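You operate a simulated robot arm through the tools that you are given. There is no shell and no other tool. Be economical: measure what you need, move in short steps, check, and stop when the job is done.

The job below is to be done with a simulated robot arm. You get a single attempt, and the scene is never put back.

Task
Turn the foaming small pan off, stir it smooth and cover it.
Fine: no foam or brown specks; paddle back; let nothing boil over.

It is judged by the outcome, as a careful person would: the job done as asked, and still so three seconds after it is handed in. It fails if anything else is knocked over, pushed out of place, dropped, spilled or broken. A push-on lid holds only when it is set on centred and level and pressed home; a screw cap is set on level and turned clockwise until tight.

Robot
A 6-joint arm with a two-finger parallel gripper, fixed in place. Base frame: the origin is at the foot of the arm, x ahead of it, y to its left, z up; the work surface is at about z = 804. Readings come in mm, degrees, newtons and seconds.
With the tool pointing down near the work surface it reaches from about 260 to 680 mm from the base axis. Its first joint turns from -66.0 to 66.0 degrees. Payload 2.9 kg.
Tool frame: the origin (TCP) lies between the finger pads and is the grasp point; the fingertips stand 30 mm ahead of it; z points along the fingers, y is the line along which they close. The gripper opens to 110 mm. The fingers are 20 mm wide and 10 mm thick; the gripper's body (48 by 112 mm) begins 55 mm behind the TCP.
Orientation is told as [roll, pitch, yaw] about the base's x, y, z axes, in that order, counted from this pose: with the fingers straight down and closing along the base's y, the tool's x points along the base's -x, its y along +y and its z along -z.

Tools
- The arm moves only by the tool apply_moves. Its argument "moves" is text: rows parted by semicolons, each of 7 numbers parted by spaces: the shift along the tool's x, y, z in cm, then the turn, a rotation vector about the tool's x, y, z in degrees, then the finger opening in cm, from 0 to 11. In form: dx dy dz rx ry rz hand; .... A call has 1 to 8 rows; each row is the pose to reach, as a shift and turn from the pose commanded when the call began, along the tool's axes at that moment. A row lasts 0.2 s, in which the tool goes at most 50 mm and 8.6 degrees; a call with a longer step from one row to the next is refused whole, and so is a gripper value outside its range. A pose out of reach is approached as far as the arm can. The call stops where the force on the tool passes 40 N (or 10 N more than at its start, if that is more) or the arm is blocked; 0.2 s more then pass. Each finger travels about 108 mm/s and halts on what it meets, pressing with about 29 N; the grip force reading is that of the motor and also rises with nothing between the fingers. The clock runs only during rows and for 0.2 s after the last one: add rows that repeat a pose to give the fingers time. The reply holds the time, the measured pose of the TCP, the force on the tool along the base axes, the opening and the grip force, in the units named above and with some noise.
- Cameras (640 x 400 px; columns grow to the right, rows downward): "scene" is fixed at [91.2, 438.7, 1398.8]; the picture's right is [-0.65, -0.76, 0.00], its down [-0.32, 0.28, -0.90] and it looks along [0.68, -0.59, -0.43] (base axes); focal length 214 px, centre (320, 200). "wrist" rides on the gripper at [72, 17, -103] in the tool frame; the picture's right is [-0.23, 0.97, 0.00], its down [-0.76, -0.18, -0.62] and it looks along [-0.61, -0.14, 0.78] (tool axes); focal length 222 px, centre (320, 200). There is no depth. A picture from a camera that has moved, and an enlarged one, comes with that camera's place and axes in the base frame and with its lens.
- camera(camera): a new picture of that camera. The clock stands still meanwhile.
- zoom(camera, box): a new picture of the part [left, top, right, bottom] of that camera's present view, enlarged. The clock stands still meanwhile.
- hand_in(): hands the job in; it is judged then, once.

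Go step by step. Nothing tells you positions but the pictures and the camera data: compare them with the known pose of the tool, close in by small moves and look again before you grip or let go. The budget is 120 turns and 76 pictures, counting those below and the enlarged ones. Unless the task says otherwise, let go and move clear before handing in, and close with one line.

The tools are called after "Emit:" as name(argument=value, ...) on one line, values as JSON. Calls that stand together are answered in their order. apply_moves: Moves the arm, as the interface text tells. Its arguments: {"type":"object","properties":{"moves":{"type":"string"}},"required":["moves"]} The other tools are called the same way: camera (camera) takes a picture; zoom (camera, box) takes an enlarged picture of a part of a camera's view; hand_in () hands the job in.

At the start:

```text
time_s: 0.0
eef_pos: [314.6, 47.6, 1374.2]
ee_rot: [0.2, 0.0, 0.1]
contact_force: [0.2, -0.1, -0.8]
finger_gap: 109.8
finger_force: 0.0
```

scene: 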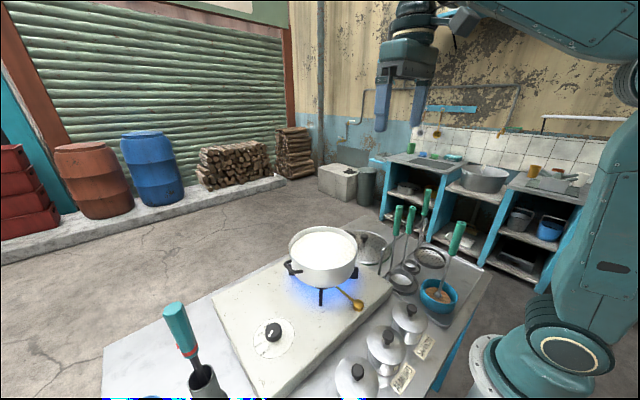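
wrist: 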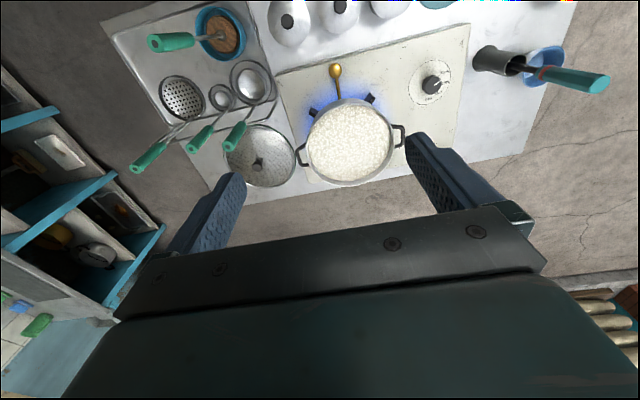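

I see a pan of foaming milk on a lit burner, a knob to its side, a paddle in a holder, strainers, and several lids. I'll look closer before moving.

Emit:
zoom(camera="scene", box=[240, 200, 480, 400])

Emit:
zoom(camera="scene", box=[100, 270, 320, 400])

Emit:
zoom(camera="wrist", box=[100, 0, 360, 200])

Emit:
zoom(camera="wrist", box=[270, 0, 620, 200])

```text
2.00 times, centred on (360, 300) of scene
camera zoom: at [91.2, 438.7, 1398.8], right [-0.65, -0.76, 0.0], down [-0.32, 0.28, -0.9], along [0.68, -0.59, -0.43], focal length 429 px, centre (240, 0)
```

zoom: 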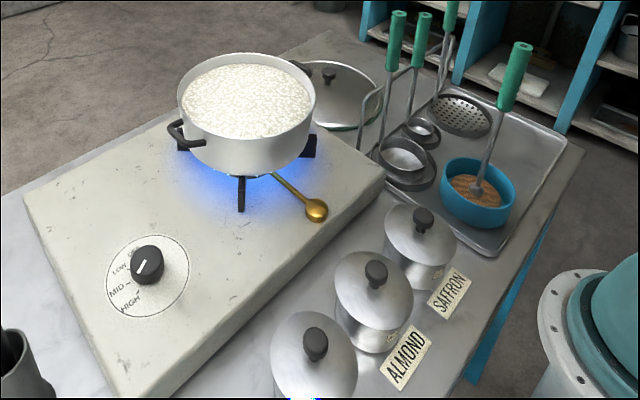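

```text
2.91 times, centred on (210, 335) of scene
camera zoom: at [91.2, 438.7, 1398.8], right [-0.65, -0.76, 0.0], down [-0.32, 0.28, -0.9], along [0.68, -0.59, -0.43], focal length 624 px, centre (640, -193)
```

zoom: 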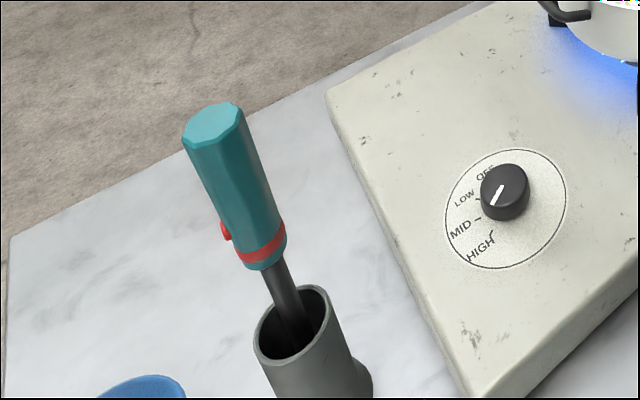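

```text
2.00 times, centred on (230, 100) of wrist
camera zoom: at [240.8, 64.8, 1478.6], right [0.23, 0.97, 0.0], down [0.76, -0.18, 0.62], along [0.61, -0.14, -0.78], focal length 444 px, centre (500, 400)
```

zoom: 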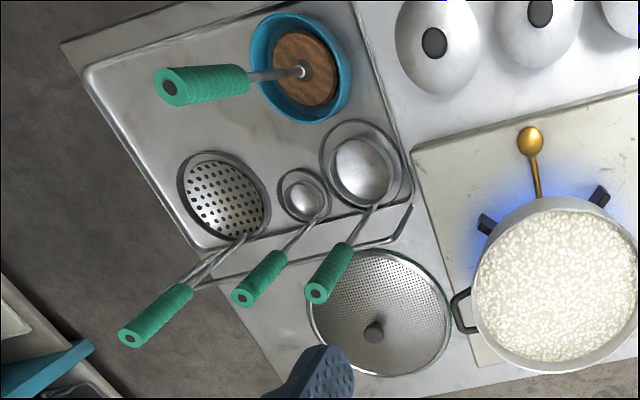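

```text
1.83 times, centred on (445, 100) of wrist
camera zoom: at [240.8, 64.8, 1478.6], right [0.23, 0.97, 0.0], down [0.76, -0.18, 0.62], along [0.61, -0.14, -0.78], focal length 406 px, centre (91, 383)
```

zoom: 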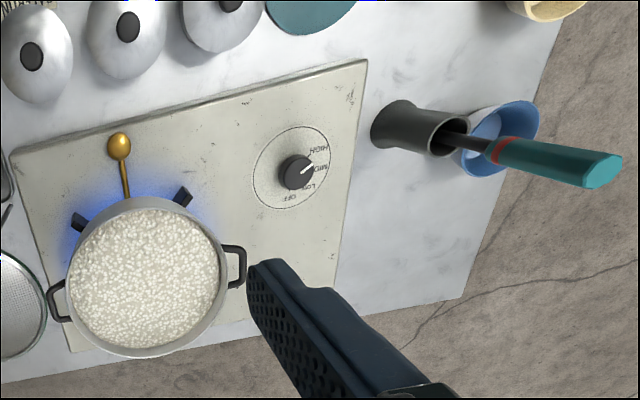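

I take the knob to be near (421, 306, 880), the pan rim near (483, 83, 984), and the upright teal-handled tool in its holder near (412, 464). The heat comes first, so I'm moving towards the knob.

Emit:
apply_moves(moves="-1.09 2.66 3.96 0 0 0 8;-2.18 5.32 7.92 0 0 0 8;-3.27 7.98 11.88 0 0 0 8;-4.36 10.64 15.84 0 0 0 8;-5.45 13.3 19.8 0 0 0 8;-6.54 15.96 23.76 0 0 0 8;-7.63 18.62 27.72 0 0 0 8;-8.7 21.3 31.7 0 0 0 8")

Emit:
camera(camera="wrist")

Emit:
zoom(camera="scene", box=[220, 300, 320, 362])

```text
time_s: 1.8
eef_pos: [402.7, 261.9, 1056.8]
ee_rot: [0.1, 0.0, 0.0]
contact_force: [-0.8, 0.3, -0.9]
finger_gap: 80.2
finger_force: 0.1
```

```text
69 pictures are left
camera wrist: at [330.0, 279.3, 1160.1], right [0.23, 0.97, 0.0], down [0.76, -0.18, 0.62], along [0.61, -0.14, -0.78], focal length 222 px, centre (320, 200)
```

wrist: 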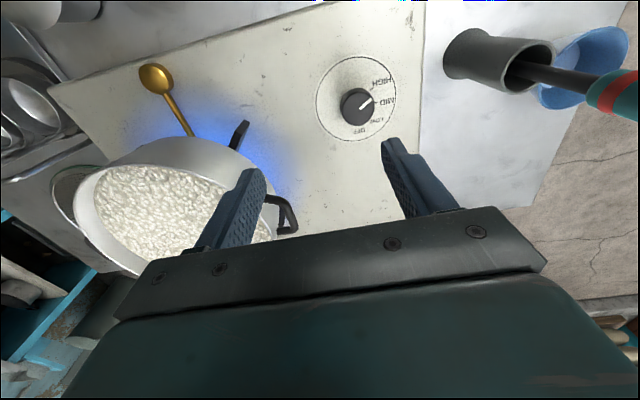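

```text
6.40 times, centred on (270, 331) of scene
camera zoom: at [91.2, 438.7, 1398.8], right [-0.65, -0.76, 0.0], down [-0.32, 0.28, -0.9], along [0.68, -0.59, -0.43], focal length 1373 px, centre (640, -638)
```

zoom: 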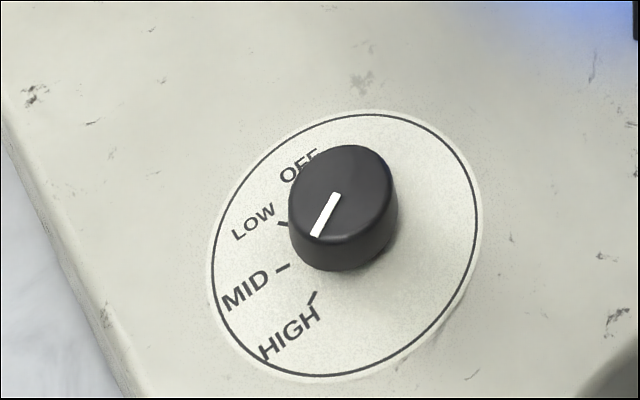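

The knob points at HIGH (about 117° in base terms) and OFF is about 125–130° clockwise from there. I'll turn the wrist back first and come down over the knob.

Emit:
apply_moves(moves="-0.3 0.6 1.5 0 0 -8.3 8;-0.6 1.2 3 0 0 -16.6 8;-0.9 1.8 5 0 0 -24.9 8;-1.2 2.4 7 0 0 -33.2 8;-1.5 3 9 0 0 -41.5 8;-1.7 3.6 11 0 0 -49.8 8;-1.7 4.2 12.5 0 0 -58 8;-1.7 4.4 13.5 0 0 -65 8")

Emit:
camera(camera="wrist")

Emit:
zoom(camera="scene", box=[190, 260, 350, 360])

```text
time_s: 3.6
eef_pos: [418.3, 304.1, 922.6]
ee_rot: [-0.1, 0.0, 65.3]
contact_force: [-1.4, -0.2, 0.4]
finger_gap: 79.7
finger_force: 0.1
```

```text
67 pictures are left
camera wrist: at [371.7, 246.2, 1026.5], right [-0.79, 0.61, 0.0], down [0.48, 0.62, 0.62], along [0.38, 0.49, -0.78], focal length 222 px, centre (320, 200)
```

wrist: 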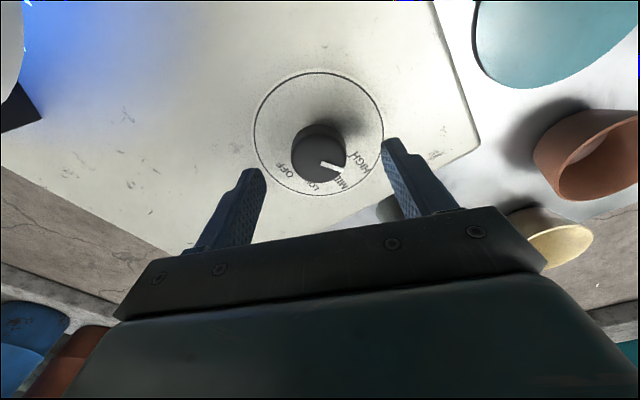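

```text
4.00 times, centred on (270, 310) of scene
camera zoom: at [91.2, 438.7, 1398.8], right [-0.65, -0.76, 0.0], down [-0.32, 0.28, -0.9], along [0.68, -0.59, -0.43], focal length 858 px, centre (520, -240)
```

zoom: 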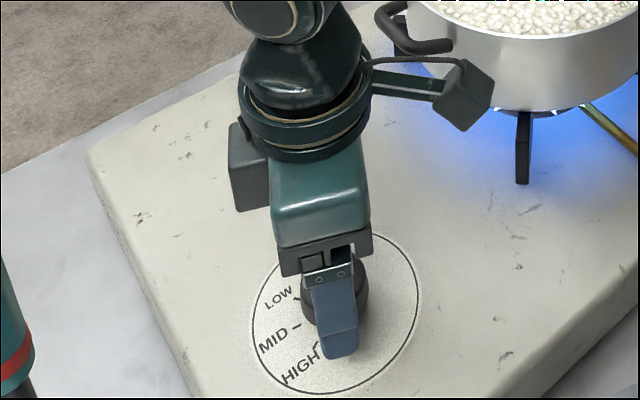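

The knob is nearly centred between the fingers. I'll make a 4 mm correction, go down until the tips straddle it, and close.

Emit:
apply_moves(moves="-0.42 -0.06 1 0 0 0 7;-0.42 -0.06 2 0 0 0 7;-0.42 -0.06 2.8 0 0 0 7;-0.42 -0.06 2.8 0 0 0 3;-0.42 -0.06 2.8 0 0 0 3")

Emit:
camera(camera="wrist")

```text
time_s: 4.8
eef_pos: [419.5, 306.1, 895.0]
ee_rot: [-0.1, -0.1, 65.0]
contact_force: [13.2, -6.3, -5.9]
finger_gap: 41.4
finger_force: 44.5
```

```text
65 pictures are left
camera wrist: at [373.2, 248.3, 998.7], right [-0.79, 0.62, 0.0], down [0.48, 0.61, 0.63], along [0.39, 0.49, -0.78], focal length 222 px, centre (320, 200)
```

wrist: 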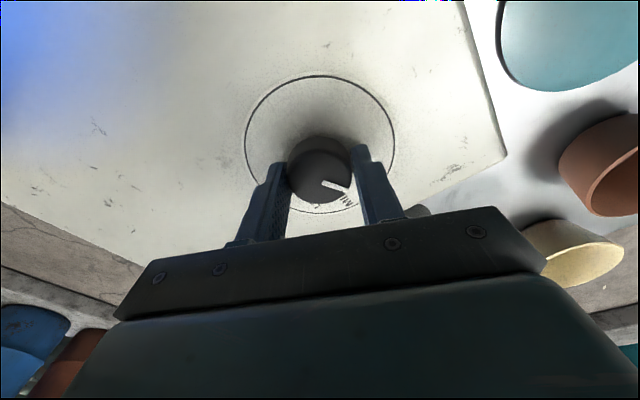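

Gripped. I'll turn it clockwise, easing the sideways load by a millimetre.

Emit:
apply_moves(moves="0 -0.1 0 0 0 8 3;0 -0.1 0 0 0 16 3;0 -0.1 0 0 0 24 3;0 -0.1 0 0 0 32 3;0 -0.1 0 0 0 40 3;0 -0.1 0 0 0 48 3;0 -0.1 0 0 0 56 3;0 -0.1 0 0 0 64 3")

Emit:
apply_moves(moves="0 0 0 0 0 8 3;0 0 0 0 0 16 3;0 0 0 0 0 24 3;0 0 0 0 0 32 3;0 0 0 0 0 40 3;0 0 0 0 0 48 3;0 0 0 0 0 56 3;0 0 0 0 0 60 3")

Emit:
camera(camera="wrist")

Emit:
zoom(camera="scene", box=[200, 220, 400, 345])

```text
time_s: 6.6
eef_pos: [420.7, 305.3, 895.4]
ee_rot: [-0.3, 0.0, 0.6]
contact_force: [-3.5, -36.0, 15.7]
finger_gap: 41.6
finger_force: 45.1
```

```text
time_s: 8.4
eef_pos: [418.3, 308.6, 894.2]
ee_rot: [-0.6, 0.1, -58.8]
contact_force: [-17.9, -17.2, 0.7]
finger_gap: 42.2
finger_force: 12.3
```

```text
64 pictures are left
camera wrist: at [395.3, 380.3, 997.9], right [0.95, 0.31, -0.01], down [0.25, -0.74, 0.62], along [0.19, -0.59, -0.78], focal length 222 px, centre (320, 200)
```

wrist: 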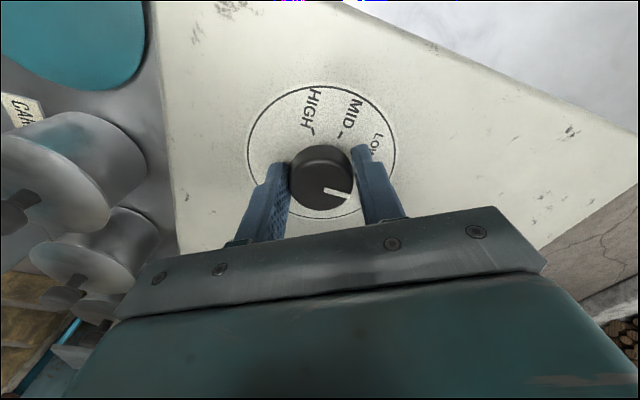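

```text
3.20 times, centred on (300, 282) of scene
camera zoom: at [90.7, 438.3, 1398.9], right [-0.65, -0.76, 0.0], down [-0.32, 0.28, -0.9], along [0.68, -0.59, -0.43], focal length 686 px, centre (384, -64)
```

zoom: 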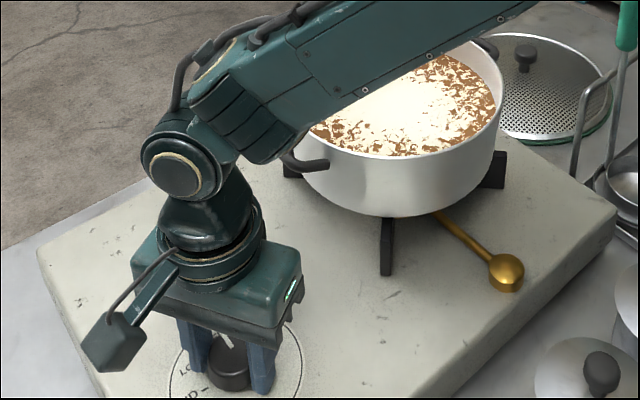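

The flame is out and the pointer sits around OFF; the milk surface now shows brown specks, so stirring comes next. I'll let go of the knob, rise and check it.

Emit:
apply_moves(moves="0 0 0 0 0 0 7;0 0 0 0 0 0 7;0 0 -3 0 0 0 7;0 0 -7 0 0 0 7;0 0 -11 0 0 8 7;0 0 -15 0 0 16 7;0 0 -19 0 0 24 7;0 0 -22 0 0 32 7")

Emit:
camera(camera="wrist")

Emit:
camera(camera="scene")

```text
time_s: 10.2
eef_pos: [421.8, 309.5, 1116.2]
ee_rot: [0.0, 0.1, -91.2]
contact_force: [-0.5, -0.4, 0.6]
finger_gap: 70.0
finger_force: 0.1
```

```text
62 pictures are left
camera wrist: at [439.7, 381.5, 1219.8], right [0.97, -0.24, 0.0], down [-0.19, -0.76, 0.62], along [-0.15, -0.6, -0.78], focal length 222 px, centre (320, 200)
```

wrist: 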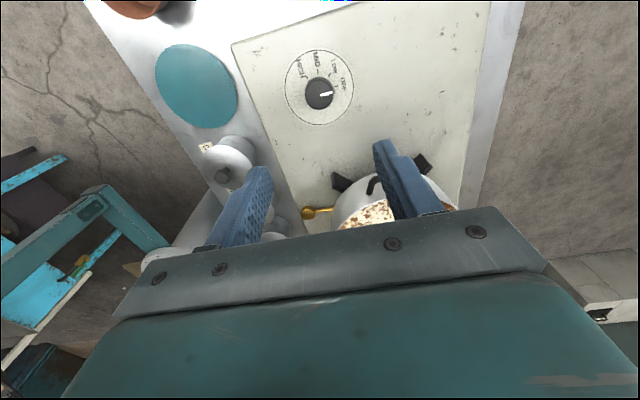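

```text
61 pictures are left
```

scene: 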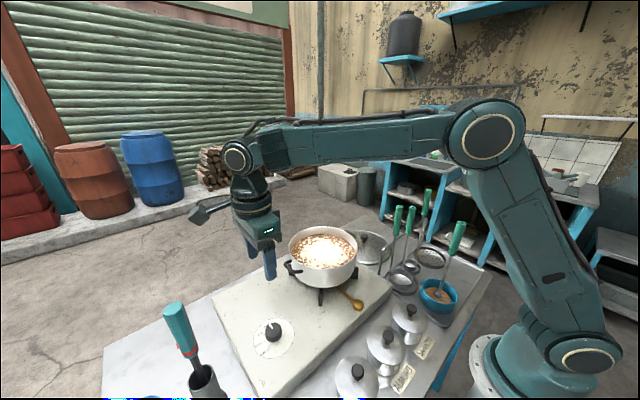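

Emit:
zoom(camera="scene", box=[220, 300, 320, 362])

Emit:
zoom(camera="scene", box=[340, 180, 500, 320])

Emit:
zoom(camera="scene", box=[270, 210, 400, 310])

```text
6.40 times, centred on (270, 331) of scene
camera zoom: at [91.2, 438.7, 1398.8], right [-0.65, -0.76, 0.0], down [-0.32, 0.28, -0.9], along [0.68, -0.59, -0.43], focal length 1373 px, centre (640, -638)
```

zoom: 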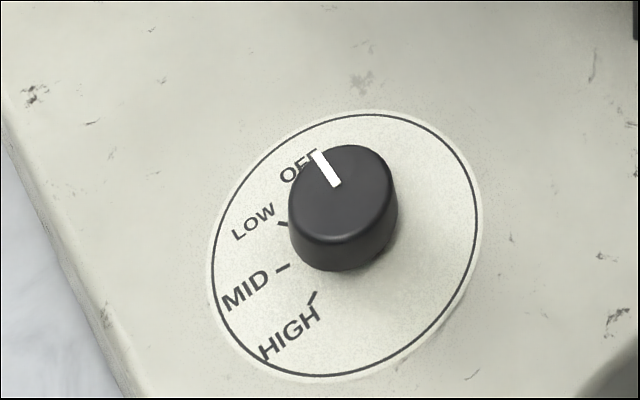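

```text
2.86 times, centred on (420, 250) of scene
camera zoom: at [91.2, 438.7, 1398.8], right [-0.65, -0.76, 0.0], down [-0.32, 0.28, -0.9], along [0.68, -0.59, -0.43], focal length 613 px, centre (34, 57)
```

zoom: 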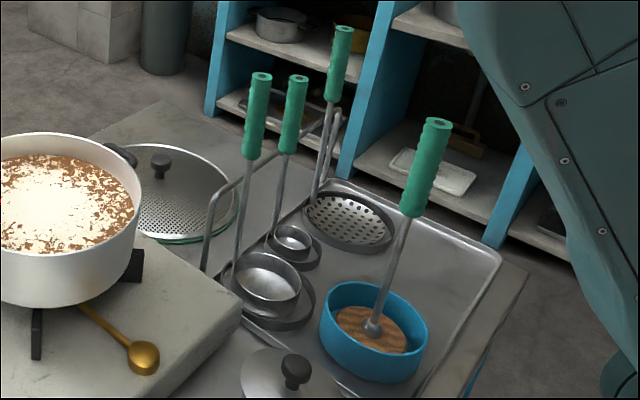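

```text
4.00 times, centred on (335, 260) of scene
camera zoom: at [91.2, 438.7, 1398.8], right [-0.65, -0.76, 0.0], down [-0.32, 0.28, -0.9], along [0.68, -0.59, -0.43], focal length 858 px, centre (260, -40)
```

zoom: 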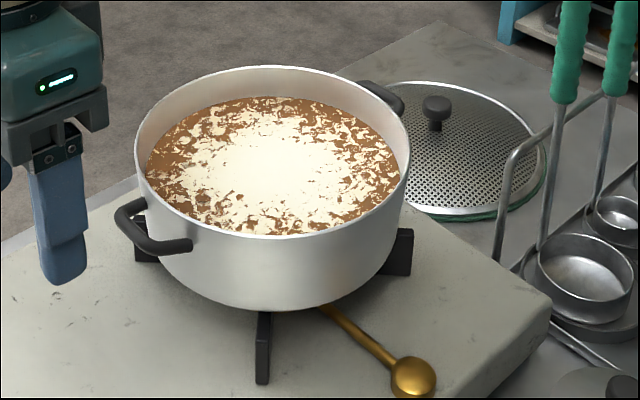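

The knob is on OFF and the foam is already sinking. Now I need to tell which tool is the paddle: the one in the holder or the one in the blue bowl.

Emit:
zoom(camera="scene", box=[130, 290, 250, 400])

Emit:
zoom(camera="scene", box=[405, 260, 475, 320])

Emit:
apply_moves(moves="4 -1.5 -2 0 0 8.4 7;8.5 -3 -3 0 0 16.8 7;13 -4.5 -4 0 0 25 7;17.5 -6 -4 0 0 33 7;22 -7.5 -4 0 0 41 7;26.5 -8.5 -4 0 0 49 7;31 -9 -4 0 0 57 7;35 -9 -4 0 0 65 7")

```text
3.64 times, centred on (190, 345) of scene
camera zoom: at [91.2, 438.7, 1398.8], right [-0.65, -0.76, 0.0], down [-0.32, 0.28, -0.9], along [0.68, -0.59, -0.43], focal length 780 px, centre (793, -327)
```

zoom: 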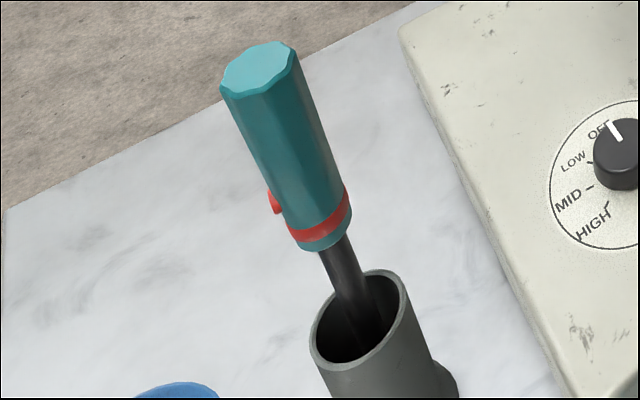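

```text
6.67 times, centred on (440, 290) of scene
camera zoom: at [91.2, 438.7, 1398.8], right [-0.65, -0.76, 0.0], down [-0.32, 0.28, -0.9], along [0.68, -0.59, -0.43], focal length 1430 px, centre (-480, -400)
```

zoom: 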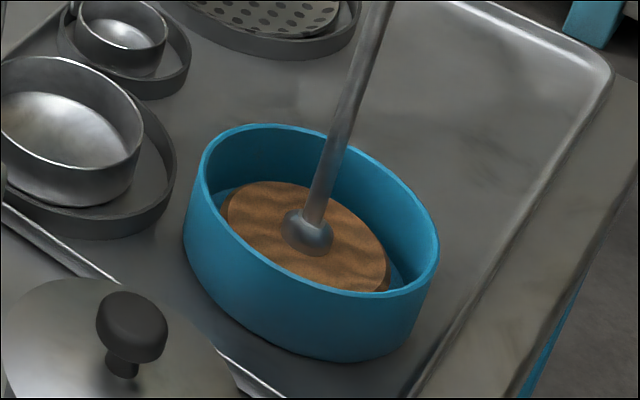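

```text
time_s: 12.0
eef_pos: [311.0, 530.6, 1078.1]
ee_rot: [-0.8, 0.6, -156.0]
contact_force: [-0.1, 0.2, 0.0]
finger_gap: 70.0
finger_force: 0.0
out of reach, approached as far as the arm can: row 4, 5, 6, 7, 8
```

I mis-signed the axes and moved towards +y instead; the reading shows no contact. I'll check the picture before going back.

Emit:
camera(camera="wrist")

Emit:
camera(camera="scene")

```text
55 pictures are left
camera wrist: at [383.8, 544.2, 1182.2], right [0.19, -0.98, -0.01], down [-0.77, -0.16, 0.62], along [-0.61, -0.11, -0.79], focal length 222 px, centre (320, 200)
```

wrist: 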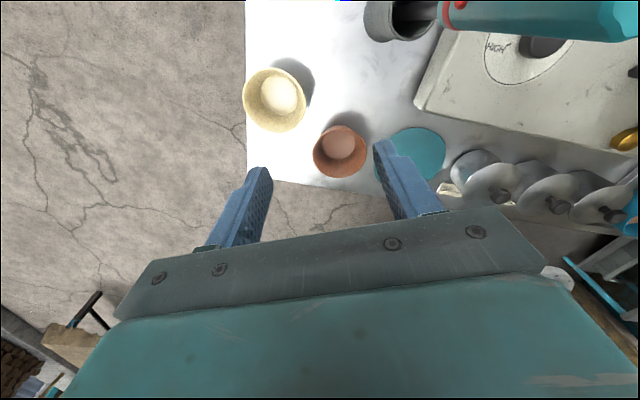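

```text
54 pictures are left
```

scene: 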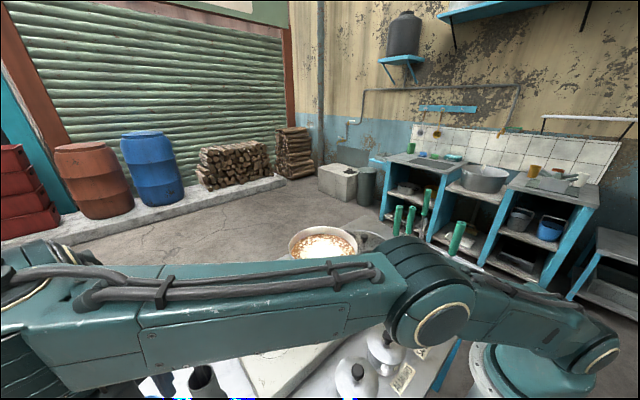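

Nothing was touched: the holder tool still stands, and I also see small bowls and a teal mat on that side. I'll rise and swing back towards the right with the wrist unwinding.

Emit:
apply_moves(moves="0 0 -4.5 0 0 -8 7;0 0 -9 0 0 -16 7;-1.7 3.8 -10.5 0 0 -24 7;-3.4 7.6 -12 0 0 -32 7;-5.2 11.6 -13 0 0 -40 7;-7 15.6 -14 0 0 -48 7;-8.7 19.6 -15 0 0 -56 7;-10.4 23.4 -16 0 0 -64 7")

```text
time_s: 13.8
eef_pos: [309.0, 270.7, 1244.3]
ee_rot: [0.0, 0.1, -91.8]
contact_force: [0.7, -0.4, -0.1]
finger_gap: 70.0
finger_force: 0.0
out of reach, approached as far as the arm can: row 1, 2, 3
```

Emit:
apply_moves(moves="-4 0 0 0 0 -8.4 7;-8 0 0 0 0 -16.8 7;-12 0 0 0 0 -25 7;-16 0 0 0 0 -33 7;-20 0 0 0 0 -41 7;-24 0 0 0 0 -49 7;-28 0 0 0 0 -57 7;-32 0 0 0 0 -65 7")

Emit:
camera(camera="wrist")

```text
time_s: 15.6
eef_pos: [297.3, -47.0, 1242.8]
ee_rot: [0.1, -0.1, -27.0]
contact_force: [-0.2, -0.2, 0.2]
finger_gap: 69.8
finger_force: 0.1
```

```text
53 pictures are left
camera wrist: at [239.2, 1.1, 1347.0], right [0.64, 0.77, 0.0], down [0.6, -0.5, 0.62], along [0.48, -0.4, -0.78], focal length 222 px, centre (320, 200)
```

wrist: 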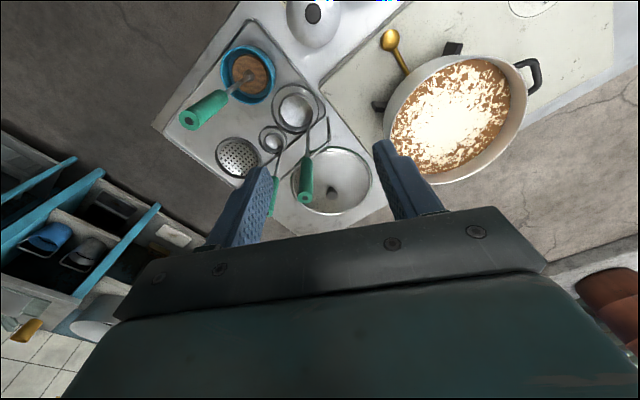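

Emit:
zoom(camera="wrist", box=[200, 30, 340, 130])

Emit:
zoom(camera="wrist", box=[200, 70, 400, 220])

```text
4.00 times, centred on (270, 80) of wrist
camera zoom: at [239.2, 1.1, 1347.0], right [0.64, 0.77, 0.0], down [0.6, -0.5, 0.62], along [0.48, -0.4, -0.78], focal length 888 px, centre (520, 680)
```

zoom: 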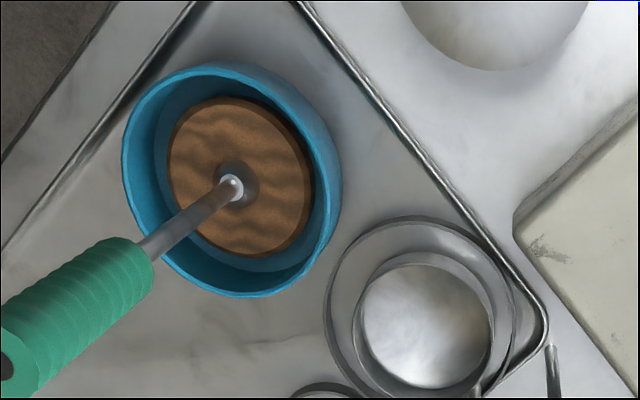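

```text
2.67 times, centred on (300, 145) of wrist
camera zoom: at [239.2, 1.1, 1347.0], right [0.64, 0.77, 0.0], down [0.6, -0.5, 0.62], along [0.48, -0.4, -0.78], focal length 592 px, centre (373, 347)
```

zoom: 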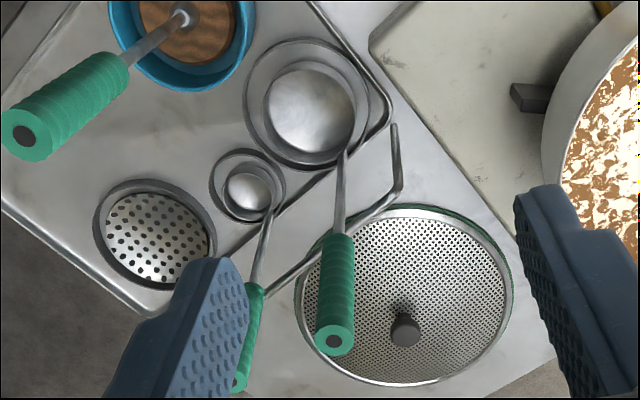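

The blue bowl holds a free-standing tool: green handle, metal rod and a flat wooden disc, which I take to be the paddle. It stands upright at about (213, −167), with its top near z 1097. I'll go above its handle and look.

Emit:
apply_moves(moves="0.5 -3.7 1 0 0 0 8;1 -7.3 2.5 0 0 0 8;1.5 -11 4 0 0 0 8;2 -14.5 6 0 0 0 8")

Emit:
camera(camera="wrist")

Emit:
zoom(camera="scene", box=[360, 130, 520, 320])

```text
time_s: 16.6
eef_pos: [212.7, -166.7, 1185.3]
ee_rot: [0.1, -0.2, -26.8]
contact_force: [-0.1, -0.4, -0.1]
finger_gap: 80.3
finger_force: 0.1
```

```text
50 pictures are left
camera wrist: at [155.3, -119.5, 1288.0], right [0.64, 0.77, 0.0], down [0.6, -0.5, 0.62], along [0.48, -0.4, -0.78], focal length 222 px, centre (320, 200)
```

wrist: 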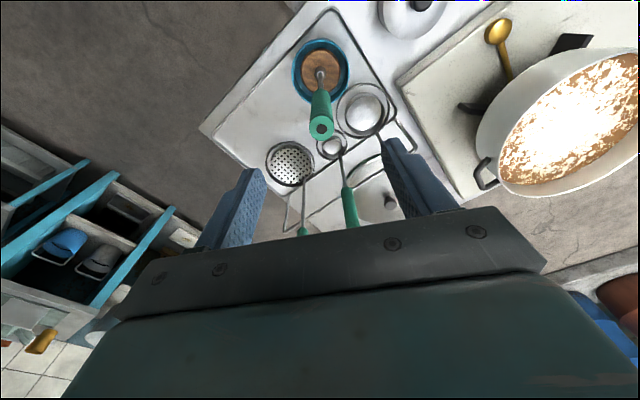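

```text
2.11 times, centred on (440, 225) of scene
camera zoom: at [91.2, 438.7, 1398.8], right [-0.65, -0.76, 0.0], down [-0.32, 0.28, -0.9], along [0.68, -0.59, -0.43], focal length 452 px, centre (67, 147)
```

zoom: 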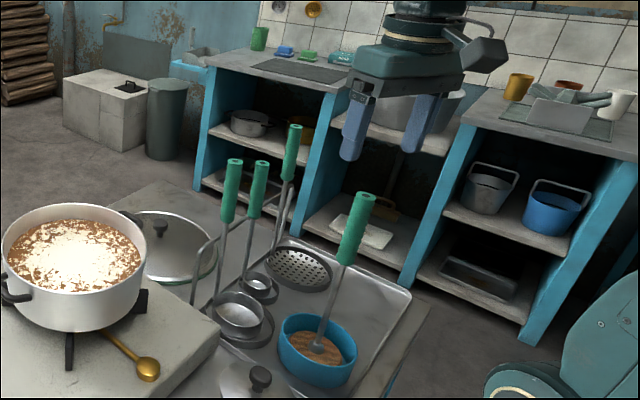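

The handle is centred between the fingers, so I'll go straight down and close on it.

Emit:
apply_moves(moves="0.1 0.05 4 0 0 0 8;0.2 0.1 8 0 0 0 8;0.2 0.1 12 0 0 0 8;0.2 0.1 12 0 0 0 8")

Emit:
camera(camera="wrist")

Emit:
zoom(camera="scene", box=[400, 180, 520, 310])

```text
time_s: 17.6
eef_pos: [212.2, -166.3, 1063.0]
ee_rot: [0.1, 0.1, -26.9]
contact_force: [0.2, -0.7, 0.0]
finger_gap: 79.6
finger_force: 0.0
```

```text
48 pictures are left
camera wrist: at [155.5, -119.0, 1166.6], right [0.64, 0.77, 0.0], down [0.6, -0.5, 0.62], along [0.48, -0.4, -0.78], focal length 222 px, centre (320, 200)
```

wrist: 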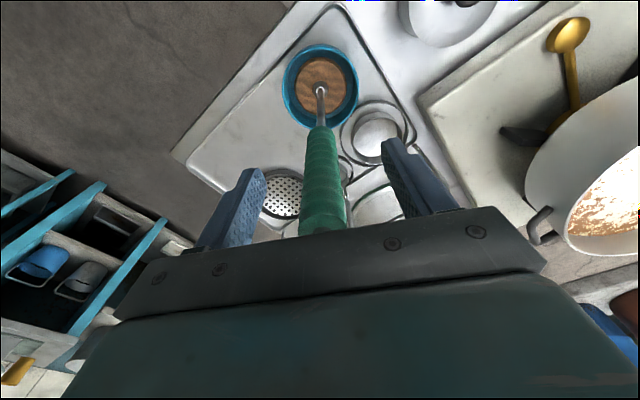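

```text
3.08 times, centred on (460, 245) of scene
camera zoom: at [91.2, 438.7, 1398.8], right [-0.65, -0.76, 0.0], down [-0.32, 0.28, -0.9], along [0.68, -0.59, -0.43], focal length 660 px, centre (-111, 62)
```

zoom: 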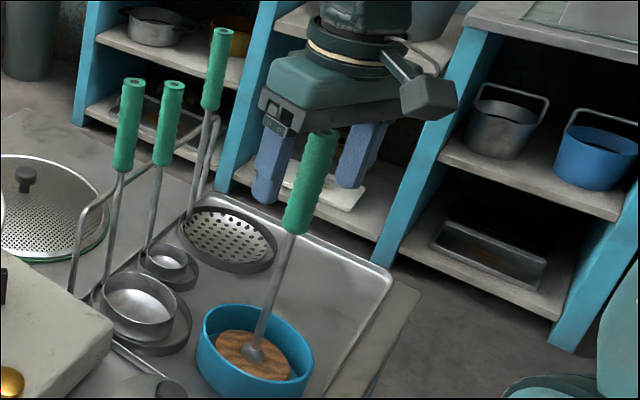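

The handle sits well between the fingers; closing and lifting gently.

Emit:
apply_moves(moves="0 0 0 0 0 0 5;0 0 0 0 0 0 2;0 0 0 0 0 0 1;0 0 -1 0 0 0 1;0 0 -4 0 0 0 1;0 0 -8 0 0 0 1")

Emit:
zoom(camera="scene", box=[380, 150, 520, 310])

Emit:
camera(camera="wrist")

```text
time_s: 19.0
eef_pos: [213.2, -167.7, 1142.2]
ee_rot: [0.1, 0.1, -26.9]
contact_force: [0.3, 0.0, -2.4]
finger_gap: 21.5
finger_force: 29.7
```

```text
2.50 times, centred on (450, 230) of scene
camera zoom: at [91.2, 438.7, 1398.8], right [-0.65, -0.76, 0.0], down [-0.32, 0.28, -0.9], along [0.68, -0.59, -0.43], focal length 536 px, centre (-5, 125)
```

zoom: 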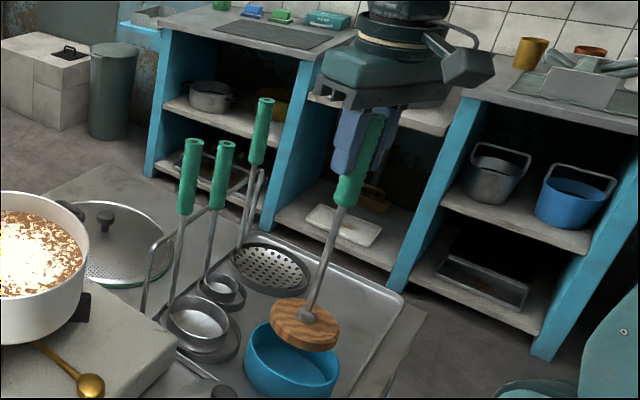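

```text
45 pictures are left
camera wrist: at [155.7, -118.8, 1245.5], right [0.64, 0.77, 0.0], down [0.6, -0.5, 0.62], along [0.48, -0.4, -0.78], focal length 222 px, centre (320, 200)
```

wrist: 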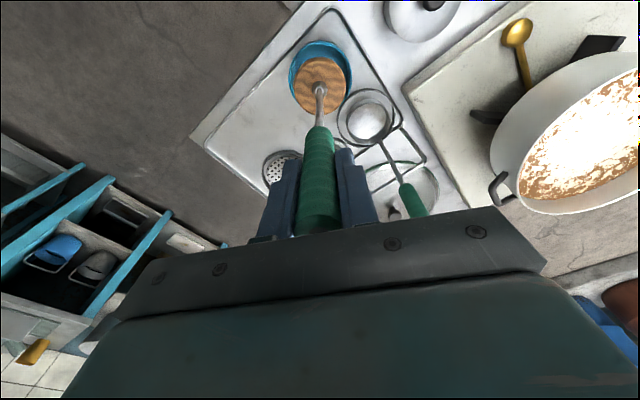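

I have the paddle: a clean wooden disc on a rod. I'll lift it high and carry it around the ladles towards the pan.

Emit:
apply_moves(moves="0 0 -4.2 0 0 0 1;0 0 -8.4 0 0 0 1;0 0 -12.5 0 0 0 1;1 3 -13 0 0 0 1;2.2 7 -13 0 0 0 1;3.5 11 -13 0 0 0 1;4.8 15 -13 0 0 0 1")

Emit:
apply_moves(moves="-2 2 0 0 0 0 1;-5 5 0 0 0 0 1;-8 8 0 0 0 0 1;-11 11 0 0 0 0 1;-13.5 14 0 0 0 0 1;-16 17 0 0 0 0 1;-17.5 19.5 0 0 0 0 1;-17.5 19.5 0 0 0 0 1")

Emit:
camera(camera="wrist")

Emit:
camera(camera="scene")

```text
time_s: 20.6
eef_pos: [236.9, -11.5, 1276.8]
ee_rot: [0.1, 0.2, -27.0]
contact_force: [0.0, -0.6, -2.9]
finger_gap: 21.4
finger_force: 29.1
```

```text
time_s: 22.4
eef_pos: [481.5, 83.4, 1279.6]
ee_rot: [0.1, 0.0, -27.1]
contact_force: [0.3, 0.5, -2.9]
finger_gap: 21.6
finger_force: 28.8
```

```text
44 pictures are left
camera wrist: at [424.4, 132.8, 1382.9], right [0.64, 0.77, 0.0], down [0.6, -0.5, 0.62], along [0.48, -0.4, -0.78], focal length 222 px, centre (320, 200)
```

wrist: 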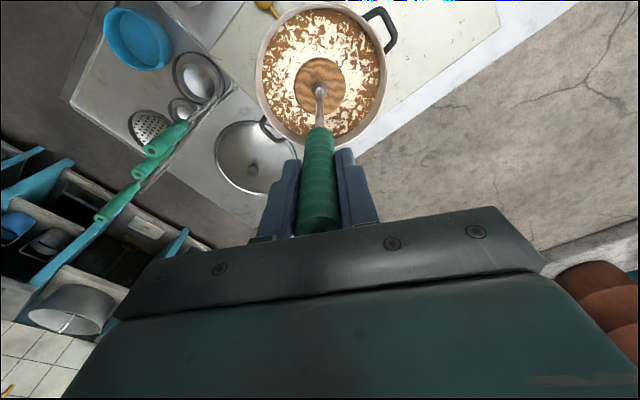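

```text
43 pictures are left
```

scene: 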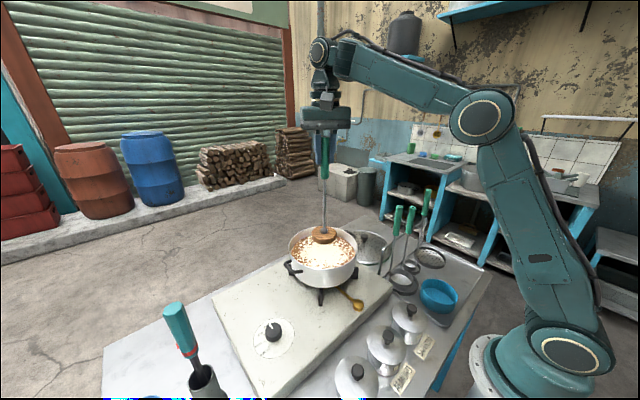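

The paddle is centred over the pan, with the rim near z 990 and the milk surface near 970. I'll lower it slowly.

Emit:
apply_moves(moves="0.5 0.3 2 0 0 0 1;0.5 0.3 4 0 0 0 1;0.5 0.3 5 0 0 0 1;0.5 0.3 6 0 0 0 1;0.5 0.3 7 0 0 0 1;0.5 0.3 8 0 0 0 1")

Emit:
zoom(camera="wrist", box=[220, 0, 420, 160])

Emit:
zoom(camera="scene", box=[270, 190, 400, 310])

```text
time_s: 23.8
eef_pos: [478.2, 89.9, 1195.8]
ee_rot: [0.0, 0.0, -26.9]
contact_force: [-1.1, 0.2, -3.6]
finger_gap: 21.3
finger_force: 29.2
```

```text
2.50 times, centred on (320, 80) of wrist
camera zoom: at [421.3, 137.4, 1299.4], right [0.64, 0.77, 0.0], down [0.6, -0.5, 0.62], along [0.48, -0.4, -0.78], focal length 555 px, centre (320, 500)
```

zoom: 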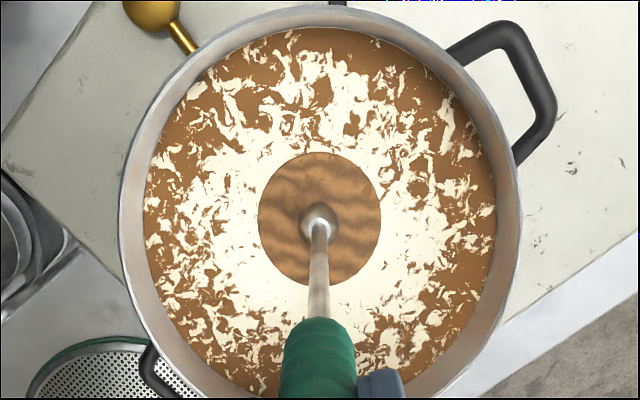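

```text
3.33 times, centred on (335, 250) of scene
camera zoom: at [91.2, 438.7, 1398.8], right [-0.65, -0.76, 0.0], down [-0.32, 0.28, -0.9], along [0.68, -0.59, -0.43], focal length 715 px, centre (270, 33)
```

zoom: 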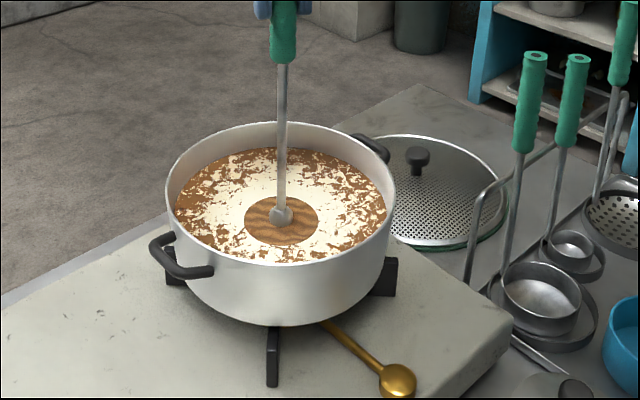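

Disc and pan are well centred, with the disc floating at the surface. I'll lower it another 1.5 cm and check the force.

Emit:
apply_moves(moves="0 0 0.5 0 0 0 1;0 0 1 0 0 0 1;0 0 1.5 0 0 0 1")

Emit:
zoom(camera="scene", box=[270, 190, 400, 310])

```text
time_s: 24.6
eef_pos: [478.7, 87.6, 1180.8]
ee_rot: [0.1, 0.0, -26.9]
contact_force: [0.3, 0.4, -2.2]
finger_gap: 21.7
finger_force: 29.0
```

```text
3.33 times, centred on (335, 250) of scene
camera zoom: at [91.2, 438.7, 1398.8], right [-0.65, -0.76, 0.0], down [-0.32, 0.28, -0.9], along [0.68, -0.59, -0.43], focal length 715 px, centre (270, 33)
```

zoom: 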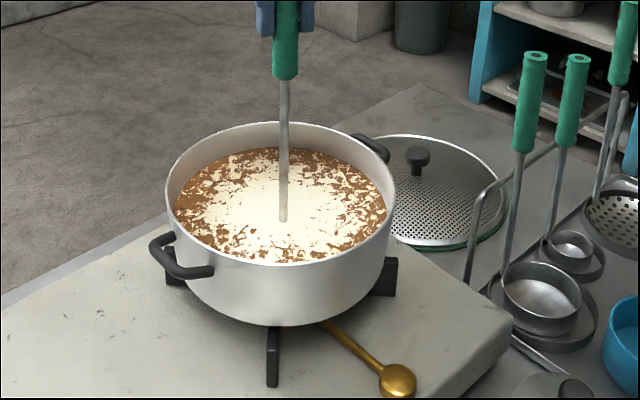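

The disc is under the surface with no contact force. Now stirring in circles of 3.5–4 cm radius.

Emit:
apply_moves(moves="3 0 0 0 0 0 1;2.1 2.1 0 0 0 0 1;0 3.2 0 0 0 0 1;-2.3 2.3 0 0 0 0 1;-3.3 0 0 0 0 0 1;-2.3 -2.3 0 0 0 0 1;0 -3.3 0 0 0 0 1;2.3 -2.3 0 0 0 0 1")

Emit:
zoom(camera="scene", box=[270, 190, 400, 310])

```text
time_s: 26.4
eef_pos: [447.1, 79.5, 1178.2]
ee_rot: [0.2, 0.0, -26.9]
contact_force: [0.1, -0.7, -2.9]
finger_gap: 21.5
finger_force: 28.5
```

```text
3.33 times, centred on (335, 250) of scene
camera zoom: at [91.2, 438.7, 1398.8], right [-0.65, -0.76, 0.0], down [-0.32, 0.28, -0.9], along [0.68, -0.59, -0.43], focal length 715 px, centre (270, 33)
```

zoom: 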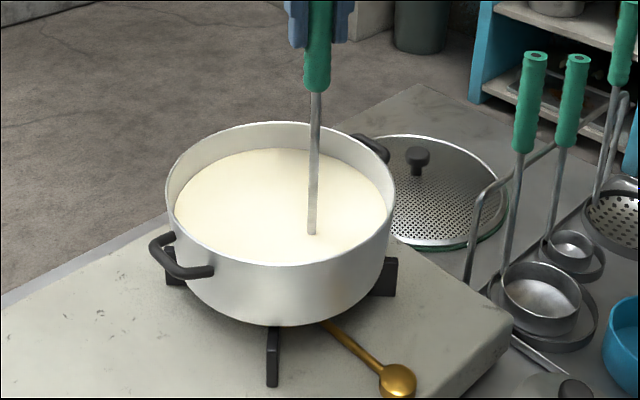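

It's smooth already. One more round to be sure, ending at the centre.

Emit:
apply_moves(moves="1 2.3 0 0 0 0 1;0 4.6 0 0 0 0 1;-2.3 5.6 0 0 0 0 1;-4.6 4.6 0 0 0 0 1;-5.6 2.3 0 0 0 0 1;-4.6 0 0 0 0 0 1;-2.3 -1 0 0 0 0 1;-2.3 2.3 0 0 0 0 1")

Emit:
apply_moves(moves="0 0 -1 0 0 0 1;0 0 -2 0 0 0 1;0 0 -3 0 0 0 1;0 0 -4 0 0 0 1;0 0 -5 0 0 0 1;0 0 -5 0 0 0 1;0 0 -5 0 0 0 1;0 0 -5 0 0 0 1")

Emit:
zoom(camera="scene", box=[270, 170, 400, 310])

```text
time_s: 28.2
eef_pos: [478.5, 88.0, 1179.4]
ee_rot: [0.0, 0.0, -27.0]
contact_force: [0.1, -0.4, -2.4]
finger_gap: 21.6
finger_force: 29.1
```

```text
time_s: 30.0
eef_pos: [479.4, 89.1, 1228.8]
ee_rot: [0.1, -0.1, -26.9]
contact_force: [-0.1, -0.7, -2.5]
finger_gap: 21.3
finger_force: 29.0
```

```text
2.86 times, centred on (335, 240) of scene
camera zoom: at [91.2, 438.7, 1398.8], right [-0.65, -0.76, 0.0], down [-0.32, 0.28, -0.9], along [0.68, -0.59, -0.43], focal length 613 px, centre (277, 86)
```

zoom: 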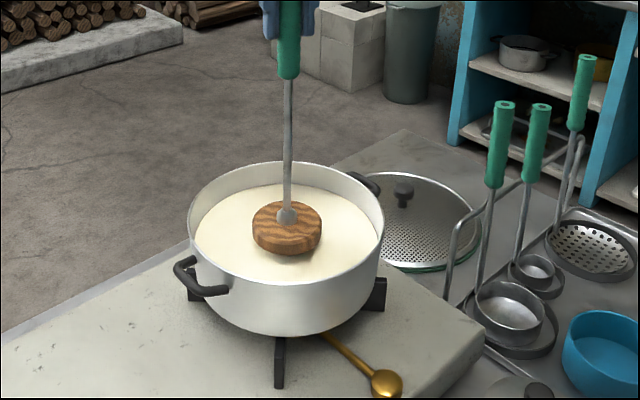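

The milk is clean and smooth and the paddle isn't dripping. I'll carry it back by the same route.

Emit:
apply_moves(moves="0 0 -2.5 0 0 0 1;0 0 -5 0 0 0 1;2 -3 -5 0 0 0 1;5 -6 -5 0 0 0 1;8 -9 -5 0 0 0 1;11 -12 -5 0 0 0 1;14 -16 -5 0 0 0 1;17 -19.8 -5 0 0 0 1")

Emit:
apply_moves(moves="-1.3 -4 0 0 0 0 1;-2.6 -8 0 0 0 0 1;-3.9 -12 0 0 0 0 1;-4.85 -15.1 0 0 0 0 1;-4.85 -15.1 3 0 0 0 1;-4.85 -15.1 6 0 0 0 1;-4.85 -15.1 6 0 0 0 1")

Emit:
zoom(camera="wrist", box=[240, 0, 400, 120])

Emit:
zoom(camera="scene", box=[380, 190, 500, 320])

```text
time_s: 31.8
eef_pos: [237.7, -13.4, 1275.7]
ee_rot: [0.0, 0.0, -26.9]
contact_force: [-0.8, 0.9, -2.4]
finger_gap: 21.6
finger_force: 28.8
```

```text
time_s: 33.4
eef_pos: [214.4, -166.4, 1219.9]
ee_rot: [0.1, 0.0, -26.9]
contact_force: [0.0, 0.1, -3.7]
finger_gap: 21.4
finger_force: 28.1
```

```text
3.33 times, centred on (320, 60) of wrist
camera zoom: at [156.8, -119.6, 1323.4], right [0.64, 0.77, 0.0], down [0.6, -0.5, 0.62], along [0.48, -0.4, -0.78], focal length 740 px, centre (320, 667)
```

zoom: 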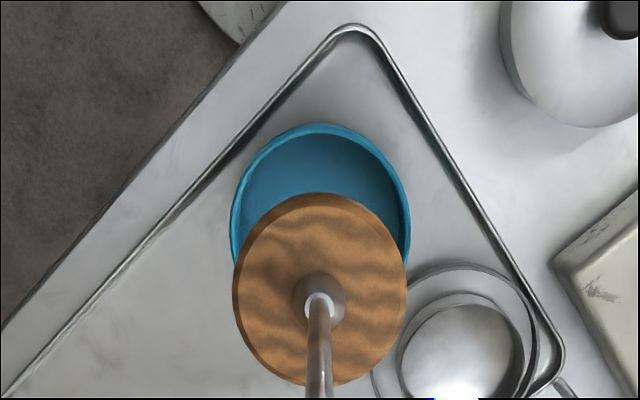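

```text
3.08 times, centred on (440, 255) of scene
camera zoom: at [91.2, 438.7, 1398.8], right [-0.65, -0.76, 0.0], down [-0.32, 0.28, -0.9], along [0.68, -0.59, -0.43], focal length 660 px, centre (-49, 31)
```

zoom: 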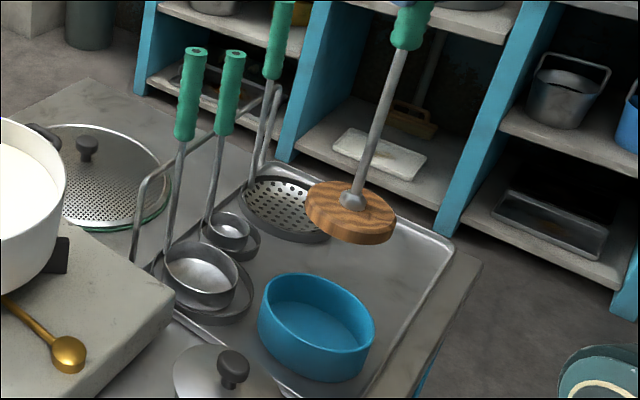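

Directly above the bowl again; lowering in, with a check just above.

Emit:
apply_moves(moves="0.1 -0.05 4 0 0 0 1;0.1 -0.05 8 0 0 0 1;0.1 -0.05 10 0 0 0 1;0.1 -0.05 10 0 0 0 1")

Emit:
zoom(camera="wrist", box=[240, 0, 400, 120])

Emit:
zoom(camera="scene", box=[400, 240, 480, 320])

```text
time_s: 34.4
eef_pos: [209.4, -166.9, 1119.2]
ee_rot: [0.2, 0.0, -26.9]
contact_force: [0.7, 1.0, -2.9]
finger_gap: 21.4
finger_force: 28.6
```

```text
3.33 times, centred on (320, 60) of wrist
camera zoom: at [151.8, -118.8, 1223.2], right [0.64, 0.77, 0.0], down [0.6, -0.5, 0.62], along [0.48, -0.4, -0.78], focal length 740 px, centre (320, 667)
```

zoom: 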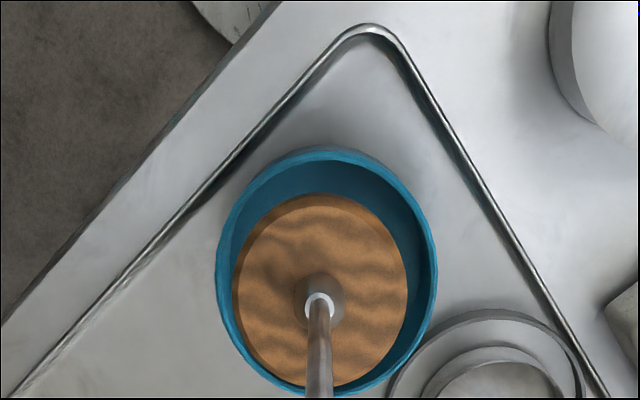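

```text
5.00 times, centred on (440, 280) of scene
camera zoom: at [91.2, 438.7, 1398.8], right [-0.65, -0.76, 0.0], down [-0.32, 0.28, -0.9], along [0.68, -0.59, -0.43], focal length 1072 px, centre (-280, -200)
```

zoom: 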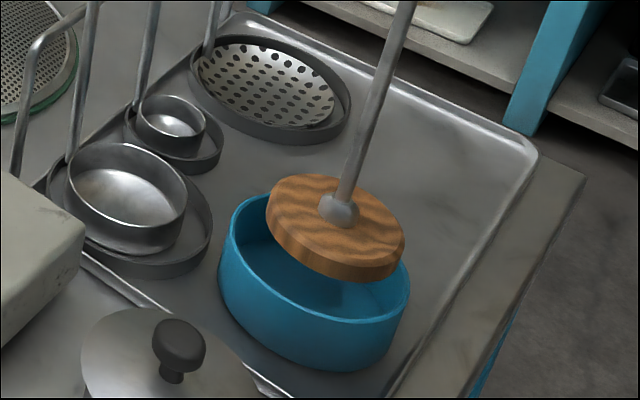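

Slightly left of centre; a 3 mm correction and down to just above the floor of the bowl.

Emit:
apply_moves(moves="-0.15 0.25 0 0 0 0 1;-0.15 0.25 2 0 0 0 1;-0.15 0.25 4 0 0 0 1;-0.15 0.25 5.2 0 0 0 1")

Emit:
zoom(camera="wrist", box=[240, 20, 400, 140])

```text
time_s: 35.4
eef_pos: [213.1, -167.0, 1067.4]
ee_rot: [0.2, -0.2, -26.9]
contact_force: [0.0, -0.1, -2.3]
finger_gap: 21.8
finger_force: 29.0
```

```text
3.33 times, centred on (320, 80) of wrist
camera zoom: at [155.6, -118.2, 1170.7], right [0.64, 0.77, 0.0], down [0.6, -0.5, 0.62], along [0.48, -0.4, -0.78], focal length 740 px, centre (320, 600)
```

zoom: 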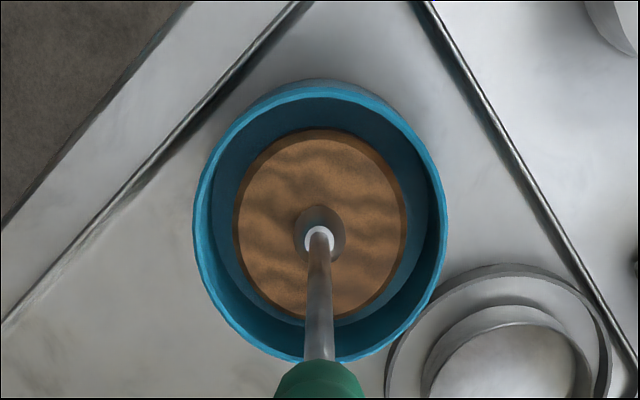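

Centred in the bowl with a few mm to go. I'll lower the last bit until the force changes, then release.

Emit:
apply_moves(moves="0 0 0.2 0 0 0 1;0 0 0.4 0 0 0 1")

```text
time_s: 36.0
eef_pos: [213.6, -166.8, 1064.7]
ee_rot: [0.1, -0.1, -26.9]
contact_force: [-0.6, -0.3, -3.4]
finger_gap: 21.3
finger_force: 29.1
```

Emit:
apply_moves(moves="0 0 0.15 0 0 0 1;0 0 0.3 0 0 0 1")

```text
time_s: 36.6
eef_pos: [213.9, -166.6, 1061.9]
ee_rot: [0.1, -0.3, -26.7]
contact_force: [-2.8, 4.0, 25.1]
finger_gap: 21.9
finger_force: 29.1
```

It's resting on the bowl floor now. I'll ease up a millimetre, open, and rise straight up.

Emit:
apply_moves(moves="0 0 -0.15 0 0 0 1;0 0 -0.15 0 0 0 3;0 0 -0.15 0 0 0 6;0 0 -0.15 0 0 0 8;0 0 -0.15 0 0 0 8")

Emit:
zoom(camera="scene", box=[380, 180, 520, 320])

```text
time_s: 37.8
eef_pos: [214.2, -166.4, 1062.1]
ee_rot: [0.0, 0.1, -26.9]
contact_force: [0.2, 0.4, 0.0]
finger_gap: 79.5
finger_force: 0.2
```

```text
2.86 times, centred on (450, 250) of scene
camera zoom: at [91.2, 438.7, 1398.8], right [-0.65, -0.76, 0.0], down [-0.32, 0.28, -0.9], along [0.68, -0.59, -0.43], focal length 613 px, centre (-51, 57)
```

zoom: 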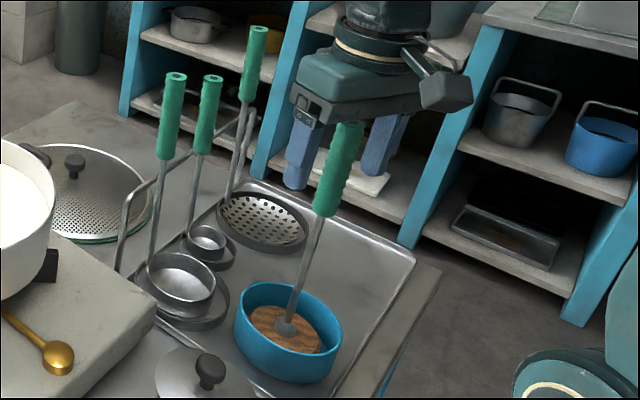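

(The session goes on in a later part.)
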